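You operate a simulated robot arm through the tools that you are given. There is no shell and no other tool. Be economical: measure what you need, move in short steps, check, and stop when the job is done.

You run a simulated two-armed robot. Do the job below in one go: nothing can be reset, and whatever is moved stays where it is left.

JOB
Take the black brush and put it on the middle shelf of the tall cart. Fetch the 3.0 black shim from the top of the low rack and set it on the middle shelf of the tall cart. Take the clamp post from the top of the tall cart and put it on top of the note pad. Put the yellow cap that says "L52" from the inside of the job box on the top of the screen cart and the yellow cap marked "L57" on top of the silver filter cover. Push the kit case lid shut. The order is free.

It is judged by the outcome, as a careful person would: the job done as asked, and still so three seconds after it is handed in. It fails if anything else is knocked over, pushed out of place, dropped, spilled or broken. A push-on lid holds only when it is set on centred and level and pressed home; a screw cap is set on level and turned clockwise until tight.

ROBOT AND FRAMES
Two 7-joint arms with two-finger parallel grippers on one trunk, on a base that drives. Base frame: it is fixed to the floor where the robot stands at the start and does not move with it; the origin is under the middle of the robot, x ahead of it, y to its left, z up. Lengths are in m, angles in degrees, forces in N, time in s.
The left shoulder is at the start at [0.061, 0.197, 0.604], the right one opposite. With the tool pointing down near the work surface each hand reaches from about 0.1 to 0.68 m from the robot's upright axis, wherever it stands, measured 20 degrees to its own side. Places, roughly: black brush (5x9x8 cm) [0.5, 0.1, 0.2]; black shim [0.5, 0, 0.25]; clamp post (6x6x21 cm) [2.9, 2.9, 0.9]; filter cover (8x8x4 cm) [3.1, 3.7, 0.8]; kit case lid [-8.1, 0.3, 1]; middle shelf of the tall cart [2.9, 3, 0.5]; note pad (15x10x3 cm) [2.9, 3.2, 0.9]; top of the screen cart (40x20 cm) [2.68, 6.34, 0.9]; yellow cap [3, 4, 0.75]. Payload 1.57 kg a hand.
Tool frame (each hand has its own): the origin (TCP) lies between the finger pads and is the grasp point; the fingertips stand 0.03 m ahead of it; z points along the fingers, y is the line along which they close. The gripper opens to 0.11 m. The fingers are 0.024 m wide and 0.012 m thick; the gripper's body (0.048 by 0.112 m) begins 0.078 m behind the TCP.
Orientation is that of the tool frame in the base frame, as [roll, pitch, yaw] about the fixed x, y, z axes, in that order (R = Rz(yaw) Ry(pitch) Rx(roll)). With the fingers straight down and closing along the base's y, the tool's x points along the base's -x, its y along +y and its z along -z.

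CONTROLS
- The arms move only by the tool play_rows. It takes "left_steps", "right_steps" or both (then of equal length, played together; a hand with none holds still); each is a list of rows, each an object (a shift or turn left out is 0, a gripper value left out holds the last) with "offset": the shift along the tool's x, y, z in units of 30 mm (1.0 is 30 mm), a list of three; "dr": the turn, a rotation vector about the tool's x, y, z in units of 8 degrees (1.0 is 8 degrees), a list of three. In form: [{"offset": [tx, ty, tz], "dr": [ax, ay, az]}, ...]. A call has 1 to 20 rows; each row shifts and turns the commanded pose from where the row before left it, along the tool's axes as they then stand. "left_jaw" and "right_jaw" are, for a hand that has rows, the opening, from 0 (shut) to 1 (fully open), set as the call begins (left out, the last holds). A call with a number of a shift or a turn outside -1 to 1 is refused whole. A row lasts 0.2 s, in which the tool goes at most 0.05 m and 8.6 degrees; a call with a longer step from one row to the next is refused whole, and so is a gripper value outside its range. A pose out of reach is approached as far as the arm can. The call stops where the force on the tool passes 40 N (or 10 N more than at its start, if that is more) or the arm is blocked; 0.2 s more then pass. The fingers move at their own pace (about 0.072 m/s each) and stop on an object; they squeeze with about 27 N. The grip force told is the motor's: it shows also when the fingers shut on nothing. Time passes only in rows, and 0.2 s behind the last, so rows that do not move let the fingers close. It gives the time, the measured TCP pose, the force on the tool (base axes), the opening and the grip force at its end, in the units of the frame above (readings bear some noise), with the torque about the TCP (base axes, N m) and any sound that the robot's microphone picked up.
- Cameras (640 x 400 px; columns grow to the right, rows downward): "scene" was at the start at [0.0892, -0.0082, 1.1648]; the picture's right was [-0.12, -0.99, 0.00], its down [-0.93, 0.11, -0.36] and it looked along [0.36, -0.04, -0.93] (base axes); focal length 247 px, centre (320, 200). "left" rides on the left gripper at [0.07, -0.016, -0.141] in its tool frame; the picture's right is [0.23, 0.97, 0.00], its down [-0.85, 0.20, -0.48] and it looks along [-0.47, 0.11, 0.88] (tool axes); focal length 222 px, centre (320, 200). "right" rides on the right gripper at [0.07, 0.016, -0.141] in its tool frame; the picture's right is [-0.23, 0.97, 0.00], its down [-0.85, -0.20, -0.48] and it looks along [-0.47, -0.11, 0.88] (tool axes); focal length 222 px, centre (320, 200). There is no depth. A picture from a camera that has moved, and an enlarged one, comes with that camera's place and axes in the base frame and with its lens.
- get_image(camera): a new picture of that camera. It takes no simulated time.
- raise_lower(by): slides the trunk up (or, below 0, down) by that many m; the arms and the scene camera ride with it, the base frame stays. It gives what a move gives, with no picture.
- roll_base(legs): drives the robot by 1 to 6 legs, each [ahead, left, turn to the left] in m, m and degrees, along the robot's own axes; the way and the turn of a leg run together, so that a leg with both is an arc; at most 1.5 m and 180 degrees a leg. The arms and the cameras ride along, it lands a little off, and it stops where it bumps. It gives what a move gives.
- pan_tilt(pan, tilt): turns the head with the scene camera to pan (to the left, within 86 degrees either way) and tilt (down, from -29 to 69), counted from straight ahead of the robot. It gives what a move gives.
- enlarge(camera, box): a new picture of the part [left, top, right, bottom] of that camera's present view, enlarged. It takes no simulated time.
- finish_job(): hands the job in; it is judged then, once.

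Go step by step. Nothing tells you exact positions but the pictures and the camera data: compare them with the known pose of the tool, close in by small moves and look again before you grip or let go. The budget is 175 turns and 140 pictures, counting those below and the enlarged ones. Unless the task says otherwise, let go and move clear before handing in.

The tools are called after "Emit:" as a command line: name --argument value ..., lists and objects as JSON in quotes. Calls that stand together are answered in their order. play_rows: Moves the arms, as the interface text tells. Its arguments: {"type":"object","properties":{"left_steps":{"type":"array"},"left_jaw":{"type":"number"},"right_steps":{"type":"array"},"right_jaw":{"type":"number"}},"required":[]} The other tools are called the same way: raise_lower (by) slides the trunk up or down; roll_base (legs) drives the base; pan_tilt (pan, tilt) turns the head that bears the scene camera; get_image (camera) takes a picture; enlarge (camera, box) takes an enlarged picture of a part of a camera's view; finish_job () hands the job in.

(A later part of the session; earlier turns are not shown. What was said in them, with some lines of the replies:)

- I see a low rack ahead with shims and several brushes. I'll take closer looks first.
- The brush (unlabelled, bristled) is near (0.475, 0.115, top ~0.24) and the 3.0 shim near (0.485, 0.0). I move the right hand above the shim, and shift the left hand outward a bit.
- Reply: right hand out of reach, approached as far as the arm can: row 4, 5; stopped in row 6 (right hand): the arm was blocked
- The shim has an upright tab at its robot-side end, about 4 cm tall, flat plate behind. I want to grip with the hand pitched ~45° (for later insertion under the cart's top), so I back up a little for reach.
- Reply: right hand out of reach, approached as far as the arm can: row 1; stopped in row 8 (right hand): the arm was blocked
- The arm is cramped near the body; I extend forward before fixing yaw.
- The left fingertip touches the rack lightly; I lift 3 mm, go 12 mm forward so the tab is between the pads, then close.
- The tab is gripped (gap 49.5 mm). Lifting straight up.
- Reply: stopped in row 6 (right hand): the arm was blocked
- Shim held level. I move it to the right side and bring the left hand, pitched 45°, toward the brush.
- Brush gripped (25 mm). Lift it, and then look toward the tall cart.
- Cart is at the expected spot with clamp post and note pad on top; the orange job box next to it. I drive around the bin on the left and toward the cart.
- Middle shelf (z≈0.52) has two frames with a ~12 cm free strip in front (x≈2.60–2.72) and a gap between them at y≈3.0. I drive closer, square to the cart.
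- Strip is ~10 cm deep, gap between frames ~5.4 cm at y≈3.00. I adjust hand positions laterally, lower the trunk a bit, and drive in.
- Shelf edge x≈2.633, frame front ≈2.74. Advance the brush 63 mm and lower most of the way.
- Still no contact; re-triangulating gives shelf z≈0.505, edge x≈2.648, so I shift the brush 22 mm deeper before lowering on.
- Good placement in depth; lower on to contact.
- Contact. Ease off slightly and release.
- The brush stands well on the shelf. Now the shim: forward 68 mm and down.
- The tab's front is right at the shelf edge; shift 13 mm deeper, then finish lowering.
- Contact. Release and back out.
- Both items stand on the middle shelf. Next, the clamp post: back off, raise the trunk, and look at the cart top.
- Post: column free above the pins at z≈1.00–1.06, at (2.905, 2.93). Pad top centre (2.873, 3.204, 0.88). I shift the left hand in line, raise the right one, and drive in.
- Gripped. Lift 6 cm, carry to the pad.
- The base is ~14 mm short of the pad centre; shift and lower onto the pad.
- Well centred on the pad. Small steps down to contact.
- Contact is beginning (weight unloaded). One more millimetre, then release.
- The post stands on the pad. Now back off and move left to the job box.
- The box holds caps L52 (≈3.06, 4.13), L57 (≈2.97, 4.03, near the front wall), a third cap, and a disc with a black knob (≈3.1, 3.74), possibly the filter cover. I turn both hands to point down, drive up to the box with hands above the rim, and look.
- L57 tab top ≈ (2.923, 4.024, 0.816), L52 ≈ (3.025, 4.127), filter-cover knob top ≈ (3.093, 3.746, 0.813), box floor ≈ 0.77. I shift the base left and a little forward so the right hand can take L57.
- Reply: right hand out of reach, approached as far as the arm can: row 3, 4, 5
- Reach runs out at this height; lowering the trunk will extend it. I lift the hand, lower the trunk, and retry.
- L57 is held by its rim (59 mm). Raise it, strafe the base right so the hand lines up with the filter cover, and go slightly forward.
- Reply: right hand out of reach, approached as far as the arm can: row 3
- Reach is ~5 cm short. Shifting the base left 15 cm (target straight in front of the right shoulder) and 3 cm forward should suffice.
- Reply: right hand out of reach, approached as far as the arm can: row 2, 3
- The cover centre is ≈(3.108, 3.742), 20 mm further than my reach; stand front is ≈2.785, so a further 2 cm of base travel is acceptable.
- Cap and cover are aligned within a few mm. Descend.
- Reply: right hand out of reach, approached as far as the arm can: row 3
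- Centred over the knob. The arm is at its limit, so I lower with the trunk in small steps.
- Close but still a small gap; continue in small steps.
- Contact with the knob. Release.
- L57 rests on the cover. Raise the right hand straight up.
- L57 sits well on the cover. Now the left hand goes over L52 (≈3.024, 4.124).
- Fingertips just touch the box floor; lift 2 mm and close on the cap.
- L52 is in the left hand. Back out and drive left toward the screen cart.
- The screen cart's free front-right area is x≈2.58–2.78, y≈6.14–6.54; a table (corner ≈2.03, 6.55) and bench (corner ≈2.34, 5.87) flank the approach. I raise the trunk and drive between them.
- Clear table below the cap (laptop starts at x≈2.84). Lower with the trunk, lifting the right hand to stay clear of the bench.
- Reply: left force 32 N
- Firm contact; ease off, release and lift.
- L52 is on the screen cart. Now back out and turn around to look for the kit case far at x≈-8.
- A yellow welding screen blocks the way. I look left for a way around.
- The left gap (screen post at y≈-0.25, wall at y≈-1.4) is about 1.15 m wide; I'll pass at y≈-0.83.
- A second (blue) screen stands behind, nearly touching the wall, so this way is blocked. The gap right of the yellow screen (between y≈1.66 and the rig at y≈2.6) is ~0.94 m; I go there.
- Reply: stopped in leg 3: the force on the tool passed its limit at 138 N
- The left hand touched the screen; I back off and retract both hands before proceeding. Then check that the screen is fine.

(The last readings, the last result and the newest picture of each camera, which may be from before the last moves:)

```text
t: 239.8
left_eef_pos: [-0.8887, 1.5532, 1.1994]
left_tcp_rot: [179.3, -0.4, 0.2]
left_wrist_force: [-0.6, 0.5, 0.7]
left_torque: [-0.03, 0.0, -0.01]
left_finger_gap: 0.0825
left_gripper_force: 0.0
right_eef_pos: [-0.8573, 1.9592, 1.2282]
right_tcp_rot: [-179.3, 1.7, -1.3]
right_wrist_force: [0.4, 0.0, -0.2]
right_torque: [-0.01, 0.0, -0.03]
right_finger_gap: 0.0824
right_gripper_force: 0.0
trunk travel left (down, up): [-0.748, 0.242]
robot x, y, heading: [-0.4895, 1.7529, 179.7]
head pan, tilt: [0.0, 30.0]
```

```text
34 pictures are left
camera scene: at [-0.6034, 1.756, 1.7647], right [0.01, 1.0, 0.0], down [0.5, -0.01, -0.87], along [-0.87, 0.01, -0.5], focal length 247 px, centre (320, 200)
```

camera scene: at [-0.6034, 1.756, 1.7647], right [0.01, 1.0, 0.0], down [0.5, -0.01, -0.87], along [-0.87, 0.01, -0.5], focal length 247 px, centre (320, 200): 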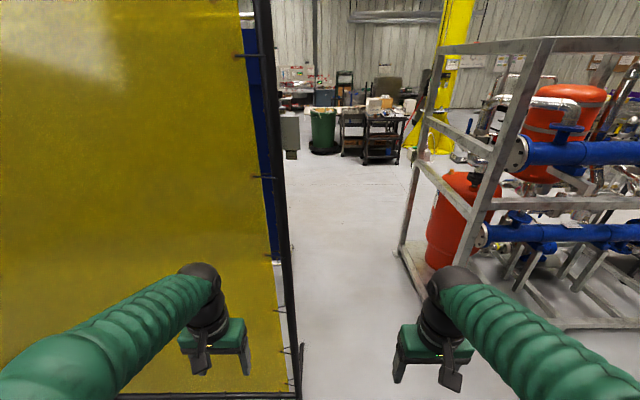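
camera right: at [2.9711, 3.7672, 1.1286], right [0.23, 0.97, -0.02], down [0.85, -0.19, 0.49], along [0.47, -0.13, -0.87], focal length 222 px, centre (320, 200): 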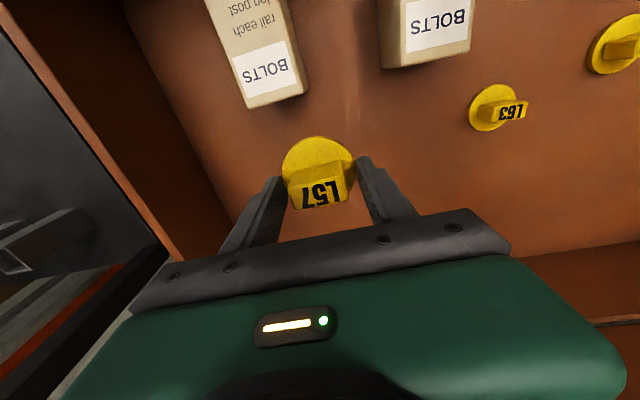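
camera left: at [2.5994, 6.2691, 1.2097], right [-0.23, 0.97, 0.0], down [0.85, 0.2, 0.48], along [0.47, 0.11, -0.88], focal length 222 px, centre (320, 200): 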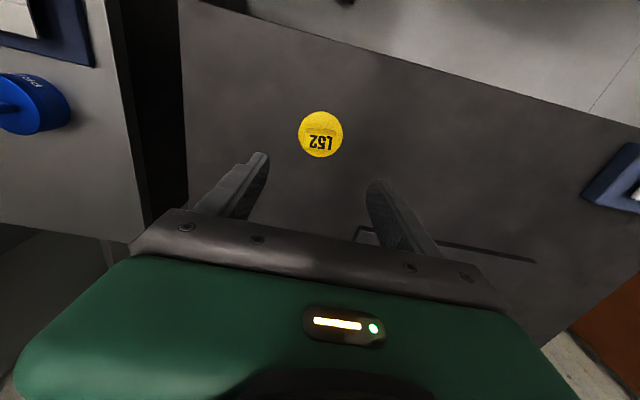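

The screen stands unmoved. Now go diagonally through the gap with hands tucked in.

Emit:
roll_base --legs '[[0.46, -0.34, 0.4], [1.0, 0, 0]]'

Emit:
get_image --camera "scene"

```text
t: 247.9
left_eef_pos: [-2.3603, 1.8784, 1.1993]
left_tcp_rot: [179.5, -0.4, 0.6]
left_wrist_force: [-0.8, -0.2, -0.7]
left_torque: [-0.01, 0.0, -0.01]
left_finger_gap: 0.0826
left_gripper_force: 0.0
right_eef_pos: [-2.3308, 2.2854, 1.2273]
right_tcp_rot: [-179.3, 1.7, -0.9]
right_wrist_force: [0.9, -0.2, 0.1]
right_torque: [-0.02, 0.0, -0.02]
right_finger_gap: 0.0827
right_gripper_force: 0.1
trunk travel left (down, up): [-0.748, 0.242]
robot x, y, heading: [-1.9597, 2.0813, 180.1]
head pan, tilt: [0.0, 30.0]
```

```text
33 pictures are left
camera scene: at [-2.0772, 2.0819, 1.7644], right [0.0, 1.0, 0.0], down [0.5, 0.0, -0.87], along [-0.87, 0.0, -0.5], focal length 247 px, centre (320, 200)
```

scene: 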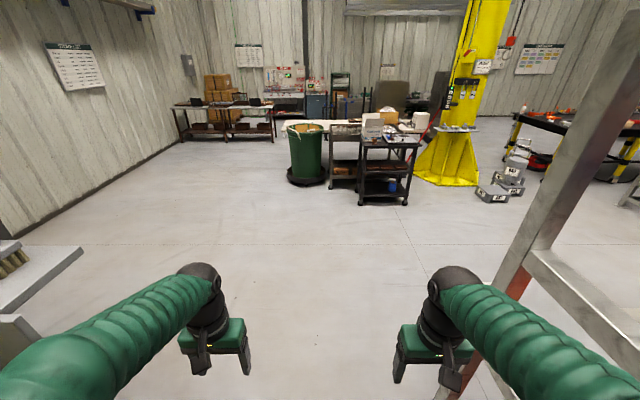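

Emit:
enlarge --camera "scene" --box '[160, 50, 340, 190]'

```text
2.86 times, centred on (250, 120) of scene
camera zoom: at [-2.0772, 2.0819, 1.7644], right [0.0, 1.0, 0.0], down [0.5, 0.0, -0.87], along [-0.87, 0.0, -0.5], focal length 706 px, centre (520, 429)
```

zoom: 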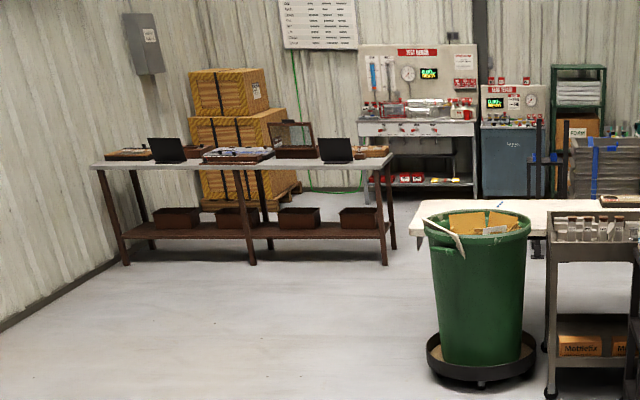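

The kit case (clear open lid) is on the long table around (-8.1, 0.3). Driving there.

Emit:
roll_base --legs '[[1.15, 0.43, 0], [1.15, 0.43, 0], [1.15, 0.43, 0], [1.15, 0.43, 0]]'

Emit:
get_image --camera "scene"

```text
t: 271.4
left_eef_pos: [-6.9228, 0.1423, 1.1997]
left_tcp_rot: [179.5, -0.4, 2.0]
left_wrist_force: [0.1, 0.9, 0.2]
left_torque: [-0.02, 0.02, -0.02]
left_finger_gap: 0.0827
left_gripper_force: 0.0
right_eef_pos: [-6.9045, 0.5506, 1.2273]
right_tcp_rot: [-179.4, 1.7, 0.3]
right_wrist_force: [0.1, -0.7, 1.1]
right_torque: [-0.03, 0.0, -0.01]
right_finger_gap: 0.0825
right_gripper_force: 0.0
trunk travel left (down, up): [-0.748, 0.242]
robot x, y, heading: [-6.5281, 0.3563, -178.8]
head pan, tilt: [0.0, 30.0]
```

```text
31 pictures are left
camera scene: at [-6.6461, 0.3534, 1.7644], right [-0.02, 1.0, 0.0], down [0.5, 0.01, -0.87], along [-0.87, -0.02, -0.5], focal length 247 px, centre (320, 200)
```

scene: 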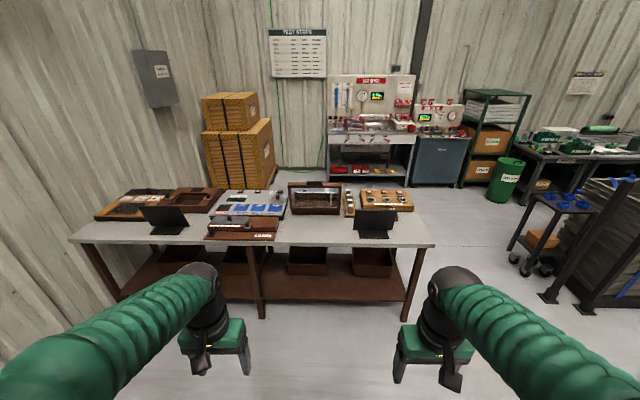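

Emit:
enlarge --camera "scene" --box '[190, 160, 430, 280]'

```text
2.67 times, centred on (310, 220) of scene
camera zoom: at [-6.6461, 0.3534, 1.7644], right [-0.02, 1.0, 0.0], down [0.5, 0.01, -0.87], along [-0.87, -0.02, -0.5], focal length 659 px, centre (347, 147)
```

zoom: 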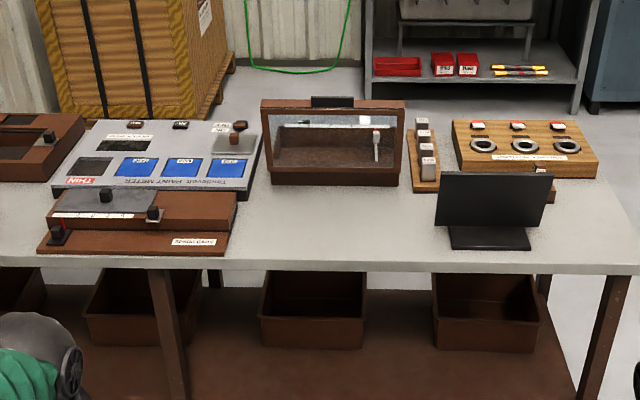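

Driving closer to inspect the lid (which way it hinges).

Emit:
roll_base --legs '[[0.62, 0, -1.2]]'

Emit:
pan_tilt --pan 0 --tilt 45

Emit:
get_image --camera "scene"

Emit:
get_image --camera "left"

Emit:
get_image --camera "right"

```text
t: 274.9
left_eef_pos: [-7.5522, 0.1536, 1.1989]
left_tcp_rot: [179.6, -0.5, -0.1]
left_wrist_force: [-1.0, 0.8, -0.7]
left_torque: [-0.02, 0.02, 0.01]
left_finger_gap: 0.0824
left_gripper_force: 0.0
right_eef_pos: [-7.5177, 0.561, 1.2295]
right_tcp_rot: [-179.2, 1.8, -1.6]
right_wrist_force: [-0.7, -0.2, 0.4]
right_torque: [0.03, 0.0, 0.04]
right_finger_gap: 0.0826
right_gripper_force: 0.1
trunk travel left (down, up): [-0.748, 0.242]
robot x, y, heading: [-7.147, 0.3552, 179.0]
head pan, tilt: [0.0, 30.0]
```

```text
t: 275.7
left_eef_pos: [-7.5521, 0.1536, 1.1984]
left_tcp_rot: [179.6, -0.5, -0.1]
left_wrist_force: [0.1, 0.0, 0.2]
left_torque: [-0.02, -0.02, -0.02]
left_finger_gap: 0.0825
left_gripper_force: 0.0
right_eef_pos: [-7.5196, 0.5608, 1.2271]
right_tcp_rot: [-179.3, 1.7, -1.6]
right_wrist_force: [0.1, 0.4, -0.4]
right_torque: [0.03, -0.02, 0.02]
right_finger_gap: 0.0824
right_gripper_force: 0.1
trunk travel left (down, up): [-0.748, 0.242]
robot x, y, heading: [-7.1493, 0.353, 179.5]
head pan, tilt: [0.0, 45.0]
```

```text
29 pictures are left
camera scene: at [-7.2607, 0.3543, 1.7417], right [0.01, 1.0, 0.0], down [0.71, -0.01, -0.71], along [-0.71, 0.01, -0.71], focal length 247 px, centre (320, 200)
```

scene: 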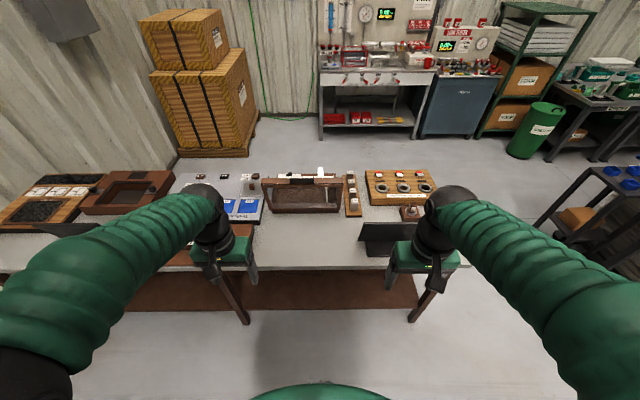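

```text
28 pictures are left
camera left: at [-7.4841, 0.1719, 1.3408], right [0.23, -0.97, 0.01], down [-0.86, -0.19, 0.47], along [-0.46, -0.11, -0.88], focal length 222 px, centre (320, 200)
```

left: 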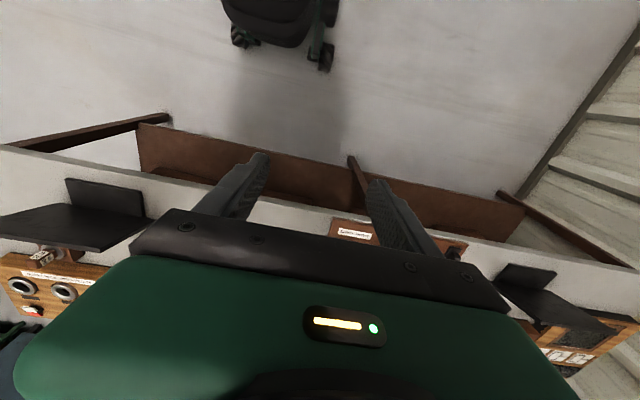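

```text
27 pictures are left
camera right: at [-7.4459, 0.5403, 1.3658], right [-0.25, -0.97, -0.01], down [-0.84, 0.22, 0.5], along [-0.49, 0.13, -0.86], focal length 222 px, centre (320, 200)
```

right: 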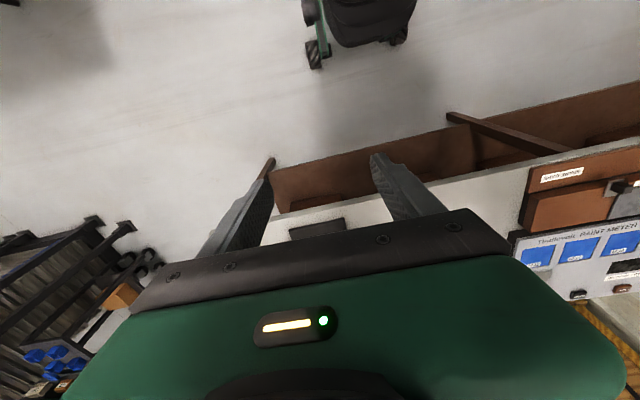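

Emit:
enlarge --camera "scene" --box '[230, 145, 380, 245]'

```text
4.00 times, centred on (305, 195) of scene
camera zoom: at [-7.2607, 0.3543, 1.7417], right [0.01, 1.0, 0.0], down [0.71, -0.01, -0.71], along [-0.71, 0.01, -0.71], focal length 989 px, centre (380, 220)
```

zoom: 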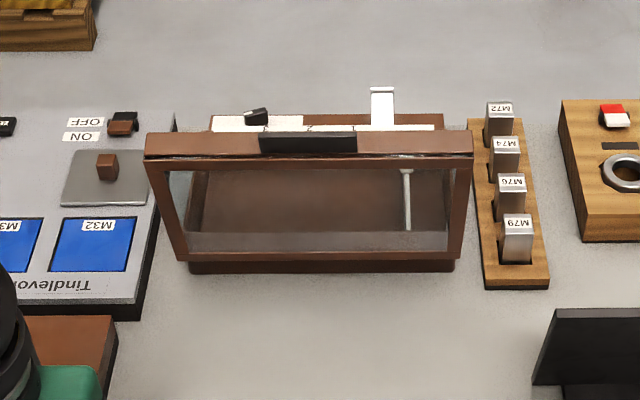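

The lid is hinged on the robot-side edge and stands upright leaning toward me (top edge ≈(-8.00, 0.29, 1.11), hinge ≈(-8.10, z 0.84)); it must be pushed away and down. I close the left hand and pitch it forward as a pusher.

Emit:
play_rows --left_jaw 0.0 --left_steps '[{"offset": [-0.9, -0.7, 0]}, {"offset": [-0.9, -0.7, 0]}, {"offset": [-0.9, -0.7, 0]}, {"offset": [-0.9, -0.7, 0]}, {"offset": [0, -0.7, 0], "dr": [0, -1, 0]}, {"offset": [0, -0.7, 0], "dr": [0, -1, 0]}, {"offset": [0, -0.3, 0], "dr": [0, -1, 0]}, {"dr": [0, -1, 0]}, {"dr": [0, -1, 0]}, {"dr": [0, -1, 0]}, {"dr": [0, -1, 0]}, {}]'

Emit:
enlarge --camera "scene" --box '[200, 130, 400, 270]'

```text
t: 278.3
left_eef_pos: [-7.659, 0.2908, 1.1972]
left_tcp_rot: [179.1, 55.6, -0.7]
left_wrist_force: [0.6, -0.1, -0.2]
left_torque: [0.01, -0.01, 0.0]
left_finger_gap: 0.0
left_gripper_force: 21.5
right_eef_pos: [-7.5191, 0.5612, 1.2276]
right_tcp_rot: [-179.4, 1.6, -1.5]
right_wrist_force: [0.7, 0.5, 0.5]
right_torque: [0.03, 0.02, -0.02]
right_finger_gap: 0.0825
right_gripper_force: 0.1
trunk travel left (down, up): [-0.748, 0.242]
robot x, y, heading: [-7.1491, 0.3547, 179.2]
head pan, tilt: [0.0, 45.0]
```

```text
2.86 times, centred on (300, 200) of scene
camera zoom: at [-7.2596, 0.3549, 1.7417], right [0.01, 1.0, 0.0], down [0.71, -0.01, -0.71], along [-0.71, 0.01, -0.71], focal length 706 px, centre (377, 200)
```

zoom: 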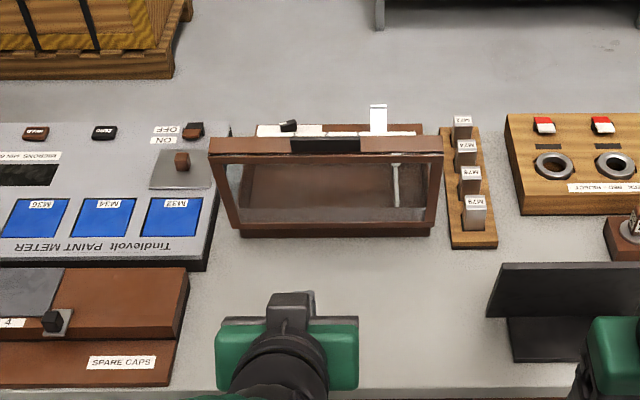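

Emit:
roll_base --legs '[[0.2, 0, 0.5]]'

Emit:
raise_lower --by -0.1

Emit:
enlarge --camera "scene" --box '[220, 150, 400, 290]'

Emit:
get_image --camera "left"

```text
t: 279.9
left_eef_pos: [-7.8574, 0.2857, 1.1985]
left_tcp_rot: [179.1, 55.7, -0.2]
left_wrist_force: [0.6, -0.4, 0.0]
left_torque: [0.0, 0.0, 0.01]
left_finger_gap: 0.0002
left_gripper_force: 21.8
right_eef_pos: [-7.7185, 0.56, 1.229]
right_tcp_rot: [-179.3, 1.9, -1.1]
right_wrist_force: [0.3, -0.8, -0.6]
right_torque: [-0.05, 0.0, -0.01]
right_finger_gap: 0.0823
right_gripper_force: 0.0
trunk travel left (down, up): [-0.748, 0.242]
robot x, y, heading: [-7.3477, 0.3573, 179.6]
head pan, tilt: [0.0, 45.0]
```

```text
t: 281.2
left_eef_pos: [-7.8594, 0.2882, 1.098]
left_tcp_rot: [179.2, 55.5, -0.2]
left_wrist_force: [0.0, -0.5, -1.4]
left_torque: [0.0, 0.0, 0.06]
left_finger_gap: 0.0001
left_gripper_force: 21.2
right_eef_pos: [-7.7221, 0.5594, 1.1273]
right_tcp_rot: [-179.3, 1.7, -1.1]
right_wrist_force: [-0.5, 0.5, -0.2]
right_torque: [0.02, -0.01, 0.01]
right_finger_gap: 0.0824
right_gripper_force: 0.0
trunk travel left (down, up): [-0.648, 0.342]
robot x, y, heading: [-7.3463, 0.3572, 179.6]
head pan, tilt: [0.0, 45.0]
```

```text
2.86 times, centred on (310, 220) of scene
camera zoom: at [-7.4612, 0.3556, 1.6418], right [0.0, 1.0, 0.0], down [0.71, 0.0, -0.71], along [-0.71, 0.0, -0.71], focal length 706 px, centre (349, 143)
```

zoom: 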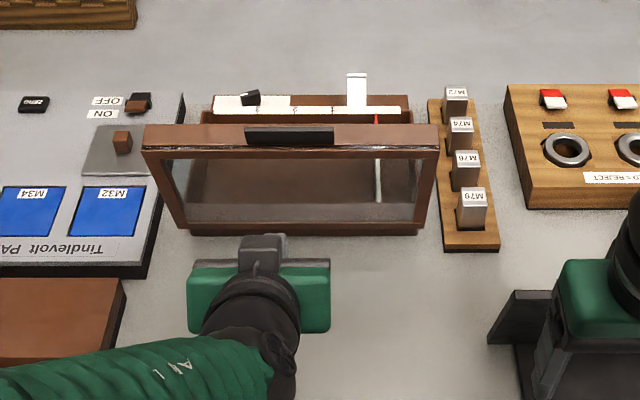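

```text
23 pictures are left
camera left: at [-7.7044, 0.3047, 1.1196], right [0.14, -0.97, -0.18], down [-0.09, -0.19, 0.98], along [-0.99, -0.12, -0.11], focal length 222 px, centre (320, 200)
```

left: 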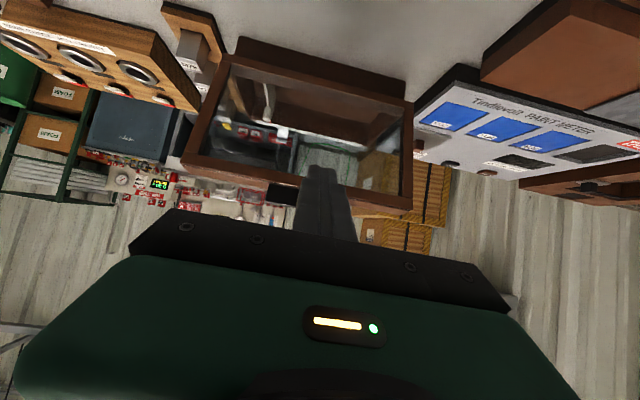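

The fingertip is level with the lid's top bar. Push forward in steps.

Emit:
play_rows --left_steps '[{"offset": [-0.56, 0, 0.82]}, {"offset": [-0.56, 0, 0.82]}, {"offset": [-0.56, 0, 0.82]}, {"offset": [-0.56, 0, 0.82]}, {"offset": [-0.56, 0, 0.82]}, {}]'

Emit:
enlarge --camera "scene" --box '[220, 130, 400, 270]'

```text
t: 282.6
left_eef_pos: [-8.0083, 0.2868, 1.095]
left_tcp_rot: [179.1, 55.5, -0.3]
left_wrist_force: [0.6, 0.2, -0.3]
left_torque: [0.01, 0.02, 0.04]
left_finger_gap: 0.0001
left_gripper_force: 21.6
right_eef_pos: [-7.7217, 0.5587, 1.1271]
right_tcp_rot: [-179.4, 1.6, -1.1]
right_wrist_force: [-0.2, 0.0, -0.3]
right_torque: [-0.02, 0.01, -0.02]
right_finger_gap: 0.0826
right_gripper_force: 0.1
trunk travel left (down, up): [-0.648, 0.342]
robot x, y, heading: [-7.3456, 0.3561, 179.7]
head pan, tilt: [0.0, 45.0]
```

```text
2.86 times, centred on (310, 200) of scene
camera zoom: at [-7.4617, 0.3555, 1.6417], right [0.0, 1.0, 0.0], down [0.71, 0.0, -0.71], along [-0.71, 0.0, -0.71], focal length 706 px, centre (349, 200)
```

zoom: 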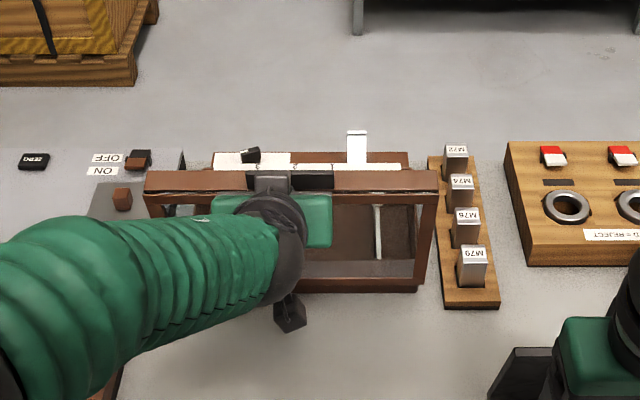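

Emit:
play_rows --left_steps '[{"offset": [-0.56, 0, 0.82]}, {"offset": [-0.56, 0, 0.82]}, {"offset": [-0.56, 0, 0.82]}, {}]'

Emit:
enlarge --camera "scene" --box '[220, 130, 400, 270]'

```text
t: 283.6
left_eef_pos: [-8.1, 0.2845, 1.094]
left_tcp_rot: [179.1, 55.6, -0.3]
left_wrist_force: [1.0, 0.2, 0.6]
left_torque: [0.01, 0.01, 0.0]
left_finger_gap: 0.0004
left_gripper_force: 21.0
right_eef_pos: [-7.7228, 0.5591, 1.1278]
right_tcp_rot: [-179.4, 1.7, -1.1]
right_wrist_force: [-0.1, 0.4, -0.1]
right_torque: [0.01, 0.02, 0.03]
right_finger_gap: 0.0825
right_gripper_force: 0.1
trunk travel left (down, up): [-0.648, 0.342]
robot x, y, heading: [-7.3526, 0.3582, 179.6]
head pan, tilt: [0.0, 45.0]
```

```text
2.86 times, centred on (310, 200) of scene
camera zoom: at [-7.4625, 0.3553, 1.6415], right [0.0, 1.0, 0.0], down [0.71, 0.0, -0.71], along [-0.71, 0.0, -0.71], focal length 706 px, centre (349, 200)
```

zoom: 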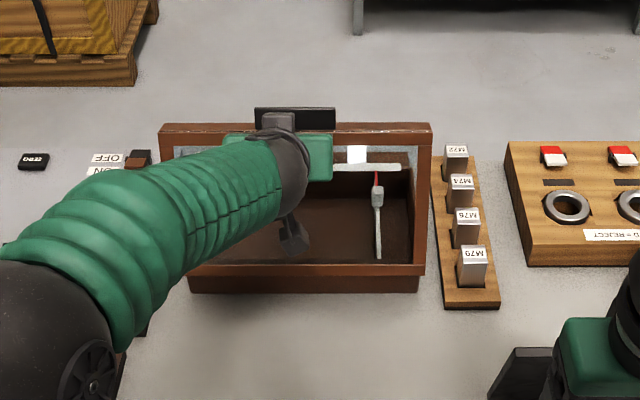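

The lid is rotating with the push. Continue forward and slightly down.

Emit:
play_rows --left_steps '[{"offset": [-0.5, 0, 0.85]}, {"offset": [-0.45, 0, 0.88]}, {"offset": [-0.4, 0, 0.9]}, {}]'

Emit:
enlarge --camera "scene" --box '[220, 110, 400, 250]'

```text
t: 284.6
left_eef_pos: [-8.1891, 0.2845, 1.0837]
left_tcp_rot: [179.1, 55.5, -0.2]
left_wrist_force: [0.0, -0.3, 0.3]
left_torque: [0.01, 0.02, 0.02]
left_finger_gap: 0.0004
left_gripper_force: 20.8
right_eef_pos: [-7.7225, 0.559, 1.1269]
right_tcp_rot: [-179.3, 1.7, -1.1]
right_wrist_force: [0.5, 0.3, 0.1]
right_torque: [-0.01, -0.02, -0.02]
right_finger_gap: 0.0826
right_gripper_force: 0.1
trunk travel left (down, up): [-0.648, 0.342]
robot x, y, heading: [-7.3485, 0.3563, 179.9]
head pan, tilt: [0.0, 45.0]
```

```text
2.86 times, centred on (310, 180) of scene
camera zoom: at [-7.4629, 0.3556, 1.6416], right [0.0, 1.0, 0.0], down [0.71, 0.0, -0.71], along [-0.71, 0.0, -0.71], focal length 706 px, centre (349, 257)
```

zoom: 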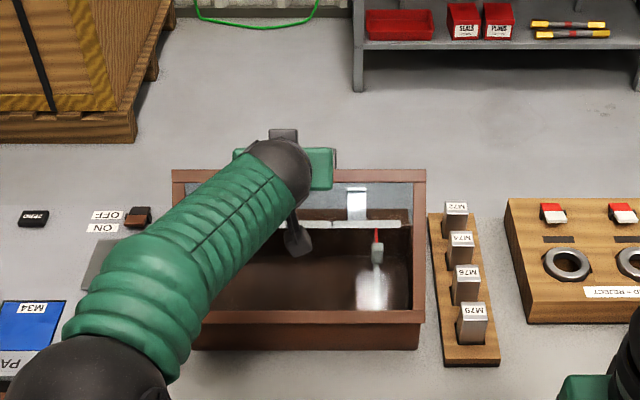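

The lid follows. I raise the right hand for clearance, then lower the trunk and drive in a bit to continue the lid's arc.

Emit:
play_rows --right_steps '[{"offset": [0, 0, -1]}, {"offset": [0, 0, -1]}, {"offset": [0, 0, -1]}, {"offset": [0, 0, -1]}, {"offset": [0, 0, -1]}]'

Emit:
raise_lower --by -0.055

Emit:
roll_base --legs '[[0.055, 0, 0]]'

Emit:
enlarge --camera "scene" --box '[220, 110, 400, 250]'

```text
t: 285.8
left_eef_pos: [-8.1899, 0.2842, 1.0845]
left_tcp_rot: [179.2, 55.4, -0.2]
left_wrist_force: [1.2, 0.3, -0.6]
left_torque: [-0.03, -0.01, 0.0]
left_finger_gap: 0.0001
left_gripper_force: 21.3
right_eef_pos: [-7.7183, 0.5565, 1.2772]
right_tcp_rot: [-179.3, 1.6, -1.1]
right_wrist_force: [-0.3, -0.2, -1.2]
right_torque: [0.02, 0.02, -0.02]
right_finger_gap: 0.0827
right_gripper_force: 0.0
trunk travel left (down, up): [-0.648, 0.342]
robot x, y, heading: [-7.3472, 0.3518, 179.6]
head pan, tilt: [0.0, 45.0]
```

```text
t: 286.8
left_eef_pos: [-8.1889, 0.2845, 1.0294]
left_tcp_rot: [179.2, 55.5, -0.3]
left_wrist_force: [-0.2, 0.1, 0.0]
left_torque: [0.0, 0.01, 0.03]
left_finger_gap: 0.0001
left_gripper_force: 21.5
right_eef_pos: [-7.7173, 0.5575, 1.2218]
right_tcp_rot: [-179.3, 1.8, -1.1]
right_wrist_force: [0.3, -0.6, -0.1]
right_torque: [0.01, -0.01, -0.03]
right_finger_gap: 0.0825
right_gripper_force: 0.0
trunk travel left (down, up): [-0.593, 0.397]
robot x, y, heading: [-7.3437, 0.3566, 180.0]
head pan, tilt: [0.0, 45.0]
```

```text
t: 287.7
left_eef_pos: [-8.2388, 0.2848, 1.0331]
left_tcp_rot: [179.0, 55.7, -0.4]
left_wrist_force: [0.1, -0.2, -0.3]
left_torque: [0.0, 0.0, -0.04]
left_finger_gap: 0.0001
left_gripper_force: 21.3
right_eef_pos: [-7.7678, 0.5579, 1.2234]
right_tcp_rot: [-179.5, 2.0, -1.1]
right_wrist_force: [0.3, -0.3, 0.0]
right_torque: [0.01, -0.01, 0.0]
right_finger_gap: 0.0828
right_gripper_force: 0.0
trunk travel left (down, up): [-0.593, 0.397]
robot x, y, heading: [-7.4043, 0.3574, 179.6]
head pan, tilt: [0.0, 45.0]
```

```text
2.86 times, centred on (310, 180) of scene
camera zoom: at [-7.5088, 0.356, 1.5873], right [0.0, 1.0, 0.0], down [0.7, 0.0, -0.71], along [-0.71, 0.0, -0.7], focal length 706 px, centre (349, 257)
```

zoom: 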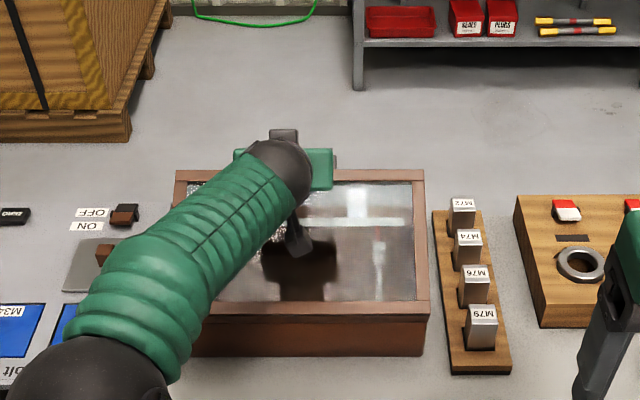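

The lid follows (about 45° now). Continue lowering.

Emit:
raise_lower --by -0.06

Emit:
enlarge --camera "scene" --box '[220, 110, 400, 250]'

```text
t: 288.7
left_eef_pos: [-8.2422, 0.2842, 0.9715]
left_tcp_rot: [179.0, 55.7, -0.4]
left_wrist_force: [0.5, -0.4, 0.8]
left_torque: [-0.02, -0.02, 0.02]
left_finger_gap: 0.0
left_gripper_force: 21.8
right_eef_pos: [-7.7695, 0.5587, 1.1621]
right_tcp_rot: [-179.3, 1.8, -1.1]
right_wrist_force: [0.0, 0.0, 0.6]
right_torque: [0.0, 0.06, 0.01]
right_finger_gap: 0.0823
right_gripper_force: 0.0
trunk travel left (down, up): [-0.533, 0.457]
robot x, y, heading: [-7.4018, 0.3557, 179.4]
head pan, tilt: [0.0, 45.0]
```

```text
2.86 times, centred on (310, 180) of scene
camera zoom: at [-7.515, 0.3557, 1.5268], right [0.0, 1.0, 0.0], down [0.71, 0.0, -0.71], along [-0.71, 0.0, -0.71], focal length 706 px, centre (349, 257)
```

zoom: 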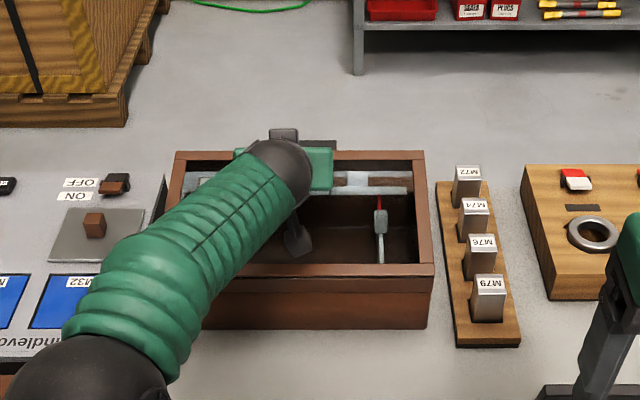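

Emit:
get_image --camera "left"

```text
17 pictures are left
camera left: at [-8.0853, 0.3029, 0.9935], right [0.14, -0.97, -0.18], down [-0.09, -0.19, 0.98], along [-0.99, -0.12, -0.11], focal length 222 px, centre (320, 200)
```

left: 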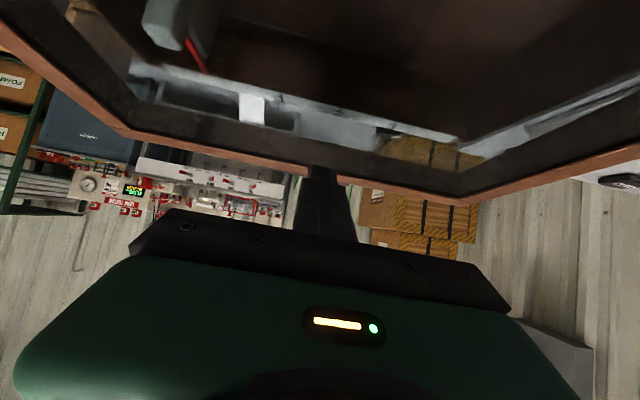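

From the hand camera the bar is right under the fingertip and the lid is at a low angle. Press down with the arm in guarded steps.

Emit:
play_rows --left_steps '[{"offset": [0.4, 0, 0.27]}, {"offset": [0.4, 0, 0.27]}, {"offset": [0.4, 0, 0.27]}, {}]'

Emit:
get_image --camera "left"

Emit:
enlarge --camera "scene" --box '[220, 110, 400, 250]'

```text
t: 289.7
left_eef_pos: [-8.2401, 0.2838, 0.9382]
left_tcp_rot: [179.2, 56.6, -0.2]
left_wrist_force: [-14.1, -2.1, 36.4]
left_torque: [-0.06, 1.06, -0.04]
left_finger_gap: 0.0
left_gripper_force: 20.7
right_eef_pos: [-7.7684, 0.5582, 1.1647]
right_tcp_rot: [-179.3, 1.9, -1.1]
right_wrist_force: [0.1, -0.2, -0.1]
right_torque: [0.01, 0.03, -0.02]
right_finger_gap: 0.0823
right_gripper_force: 0.0
trunk travel left (down, up): [-0.533, 0.457]
robot x, y, heading: [-7.4014, 0.3553, 179.9]
head pan, tilt: [0.0, 45.0]
```

```text
16 pictures are left
camera left: at [-8.085, 0.3018, 0.9578], right [0.13, -0.97, -0.18], down [-0.07, -0.19, 0.98], along [-0.99, -0.12, -0.09], focal length 222 px, centre (320, 200)
```

left: 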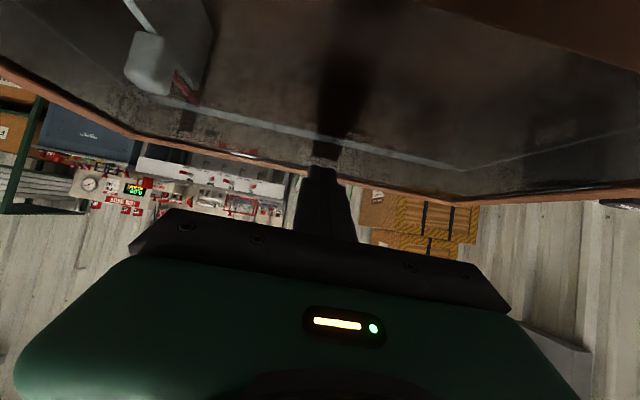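

```text
2.86 times, centred on (310, 180) of scene
camera zoom: at [-7.5095, 0.3559, 1.5279], right [0.0, 1.0, 0.0], down [0.71, 0.0, -0.71], along [-0.71, 0.0, -0.71], focal length 706 px, centre (349, 257)
```

zoom: 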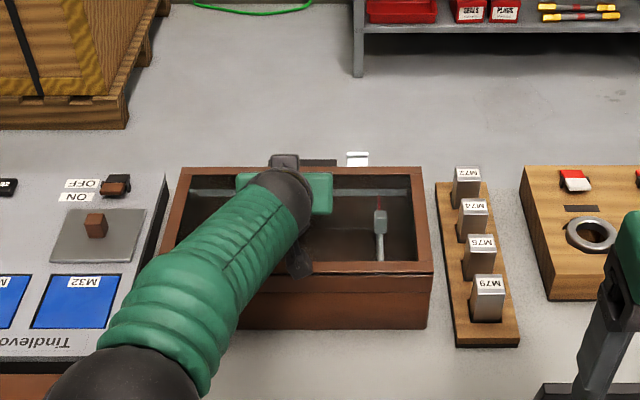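

Strong resistance: the lid seems to be down. Lift the hand and check.

Emit:
play_rows --left_steps '[{"offset": [-0.55, 0, -0.38]}, {"offset": [-0.55, 0, -0.38]}, {"offset": [-0.55, 0, -0.38]}, {"offset": [0.4, 0, -0.9]}, {"offset": [0.4, 0, -0.9]}, {"offset": [0.4, 0, -0.9]}, {"offset": [0.4, 0, -0.9]}, {"offset": [0.4, 0, -0.9]}, {"offset": [0.4, 0, -0.9]}, {"offset": [0.4, 0, -0.9]}, {}]'

Emit:
enlarge --camera "scene" --box '[220, 110, 400, 250]'

Emit:
get_image --camera "left"

```text
t: 291.7
left_eef_pos: [-8.0812, 0.1414, 1.0117]
left_tcp_rot: [177.7, 55.1, 11.6]
left_wrist_force: [0.3, -0.7, -0.6]
left_torque: [0.04, -0.02, 0.0]
left_finger_gap: 0.0002
left_gripper_force: 21.3
right_eef_pos: [-7.7691, 0.5545, 1.1633]
right_tcp_rot: [-179.3, 1.7, -1.0]
right_wrist_force: [0.4, -0.3, 0.3]
right_torque: [0.03, 0.0, 0.02]
right_finger_gap: 0.0827
right_gripper_force: 0.0
trunk travel left (down, up): [-0.533, 0.457]
robot x, y, heading: [-7.4055, 0.3572, 179.7]
head pan, tilt: [0.0, 45.0]
stopped in row 10 (left hand): the arm was blocked; the commanded pose is now the measured one
```

```text
2.86 times, centred on (310, 180) of scene
camera zoom: at [-7.5143, 0.3519, 1.5267], right [0.0, 1.0, 0.0], down [0.71, 0.0, -0.71], along [-0.71, 0.0, -0.71], focal length 706 px, centre (349, 257)
```

zoom: 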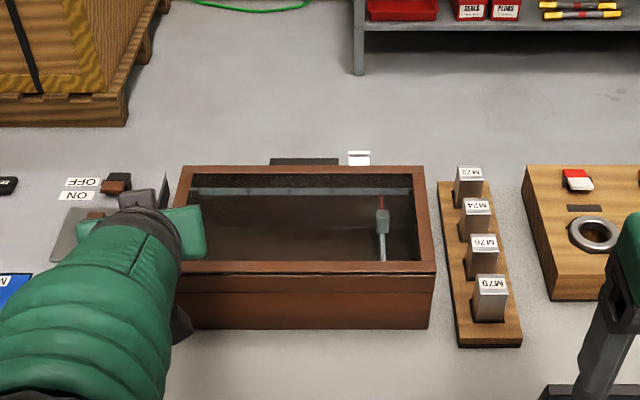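

```text
13 pictures are left
camera left: at [-7.933, 0.1953, 1.0339], right [0.35, -0.92, -0.16], down [-0.05, -0.19, 0.98], along [-0.93, -0.34, -0.12], focal length 222 px, centre (320, 200)
```

left: 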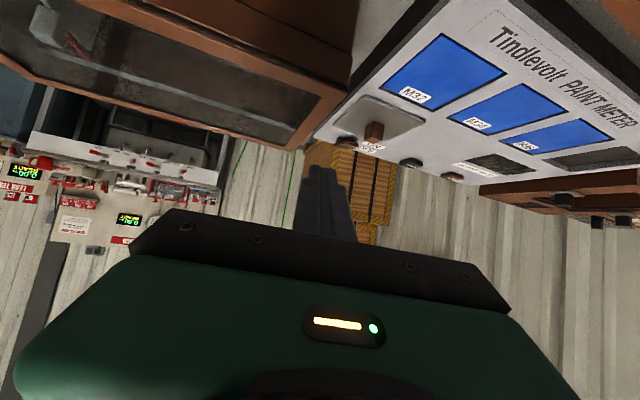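

The lid stays down and appears flat. One close look at the seam.

Emit:
enlarge --camera "left" --box '[0, 0, 360, 180]'

Emit:
enlarge --camera "scene" --box '[270, 140, 350, 200]'

```text
1.78 times, centred on (180, 90) of left
camera zoom: at [-7.933, 0.1953, 1.0339], right [0.35, -0.92, -0.16], down [-0.05, -0.19, 0.98], along [-0.93, -0.34, -0.12], focal length 395 px, centre (569, 396)
```

zoom: 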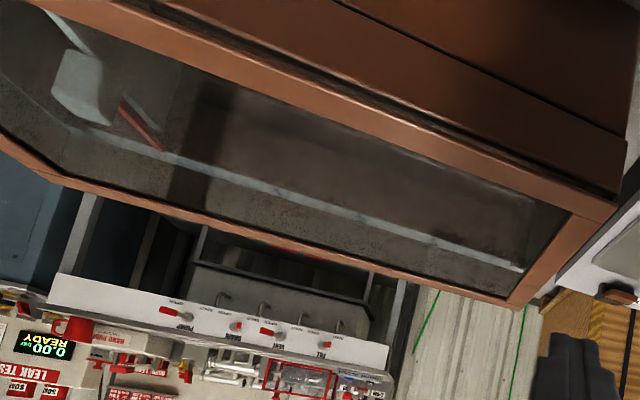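

```text
6.67 times, centred on (310, 170) of scene
camera zoom: at [-7.5143, 0.3519, 1.5267], right [0.0, 1.0, 0.0], down [0.71, 0.0, -0.71], along [-0.71, 0.0, -0.71], focal length 1648 px, centre (387, 400)
```

zoom: 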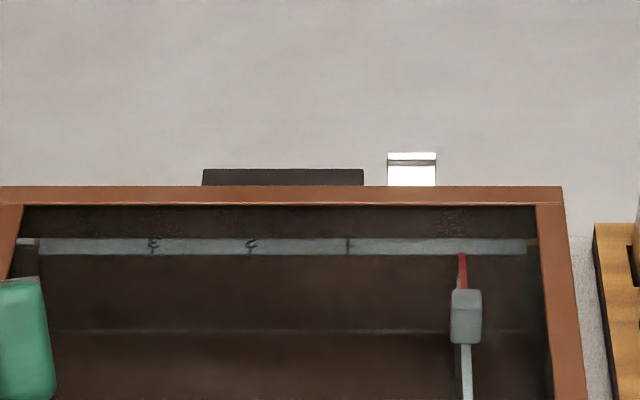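

Computed corner heights (near 0.904, far 0.891) show the lid is flat and shut. I raise and back away.

Emit:
raise_lower --by 0.15

Emit:
roll_base --legs '[[-0.4, 0, 0]]'

Emit:
get_image --camera "scene"

```text
t: 293.5
left_eef_pos: [-8.0826, 0.1465, 1.1606]
left_tcp_rot: [177.7, 55.1, 11.6]
left_wrist_force: [-0.2, -0.3, 1.2]
left_torque: [0.01, -0.04, 0.04]
left_finger_gap: 0.0
left_gripper_force: 21.4
right_eef_pos: [-7.7719, 0.5589, 1.3128]
right_tcp_rot: [-179.3, 1.7, -1.1]
right_wrist_force: [-0.2, -0.4, -1.1]
right_torque: [0.0, 0.01, 0.0]
right_finger_gap: 0.0823
right_gripper_force: 0.2
trunk travel left (down, up): [-0.683, 0.307]
robot x, y, heading: [-7.4046, 0.3562, 179.7]
head pan, tilt: [0.0, 45.0]
```

```text
t: 296.0
left_eef_pos: [-7.6845, 0.1418, 1.1584]
left_tcp_rot: [177.5, 55.0, 11.5]
left_wrist_force: [-0.3, -1.0, -0.1]
left_torque: [0.02, 0.0, -0.01]
left_finger_gap: 0.0002
left_gripper_force: 20.9
right_eef_pos: [-7.3738, 0.5556, 1.3121]
right_tcp_rot: [-179.4, 1.7, -1.0]
right_wrist_force: [0.9, 0.1, -0.7]
right_torque: [-0.06, -0.01, 0.01]
right_finger_gap: 0.0825
right_gripper_force: 0.0
trunk travel left (down, up): [-0.683, 0.307]
robot x, y, heading: [-7.0007, 0.3586, 180.1]
head pan, tilt: [0.0, 45.0]
```

```text
10 pictures are left
camera scene: at [-7.1195, 0.3542, 1.6766], right [0.0, 1.0, 0.0], down [0.71, 0.0, -0.7], along [-0.7, 0.0, -0.71], focal length 247 px, centre (320, 200)
```

scene: 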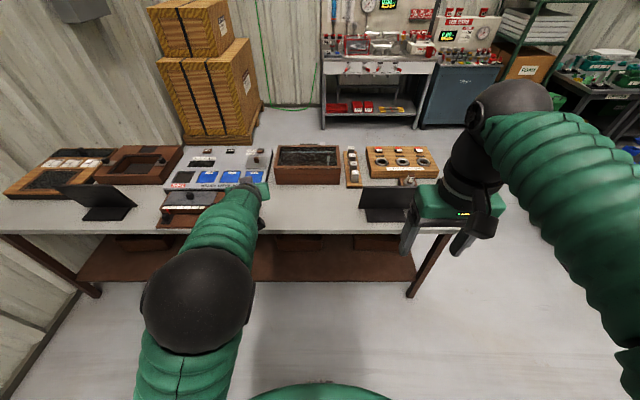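

The lid is shut, the table's other items look undisturbed and both hands are clear, so I hand the job in.

Emit:
finish_job

```text
The job is handed in.
```

All six tasks are done and handed in. On the drive to the kit case my left hand bumped the yellow welding screen (138 N). It still stood upright in the next picture, but I did not measure whether it had shifted.

- **Black brush:** on the middle shelf of the tall cart, in the strip in front of the two frames.
- **3.0 black shim:** lying flat on the same shelf, near the front edge.
- **Clamp post:** standing in the middle of the note pad.
- **L57 cap:** resting level on the knob of the filter cover inside the job box.
- **L52 cap:** on the top of the screen cart, clear of the laptop.
- **Kit case lid:** pushed shut. It stayed down after I let go and looked level, but I heard no click or latch.
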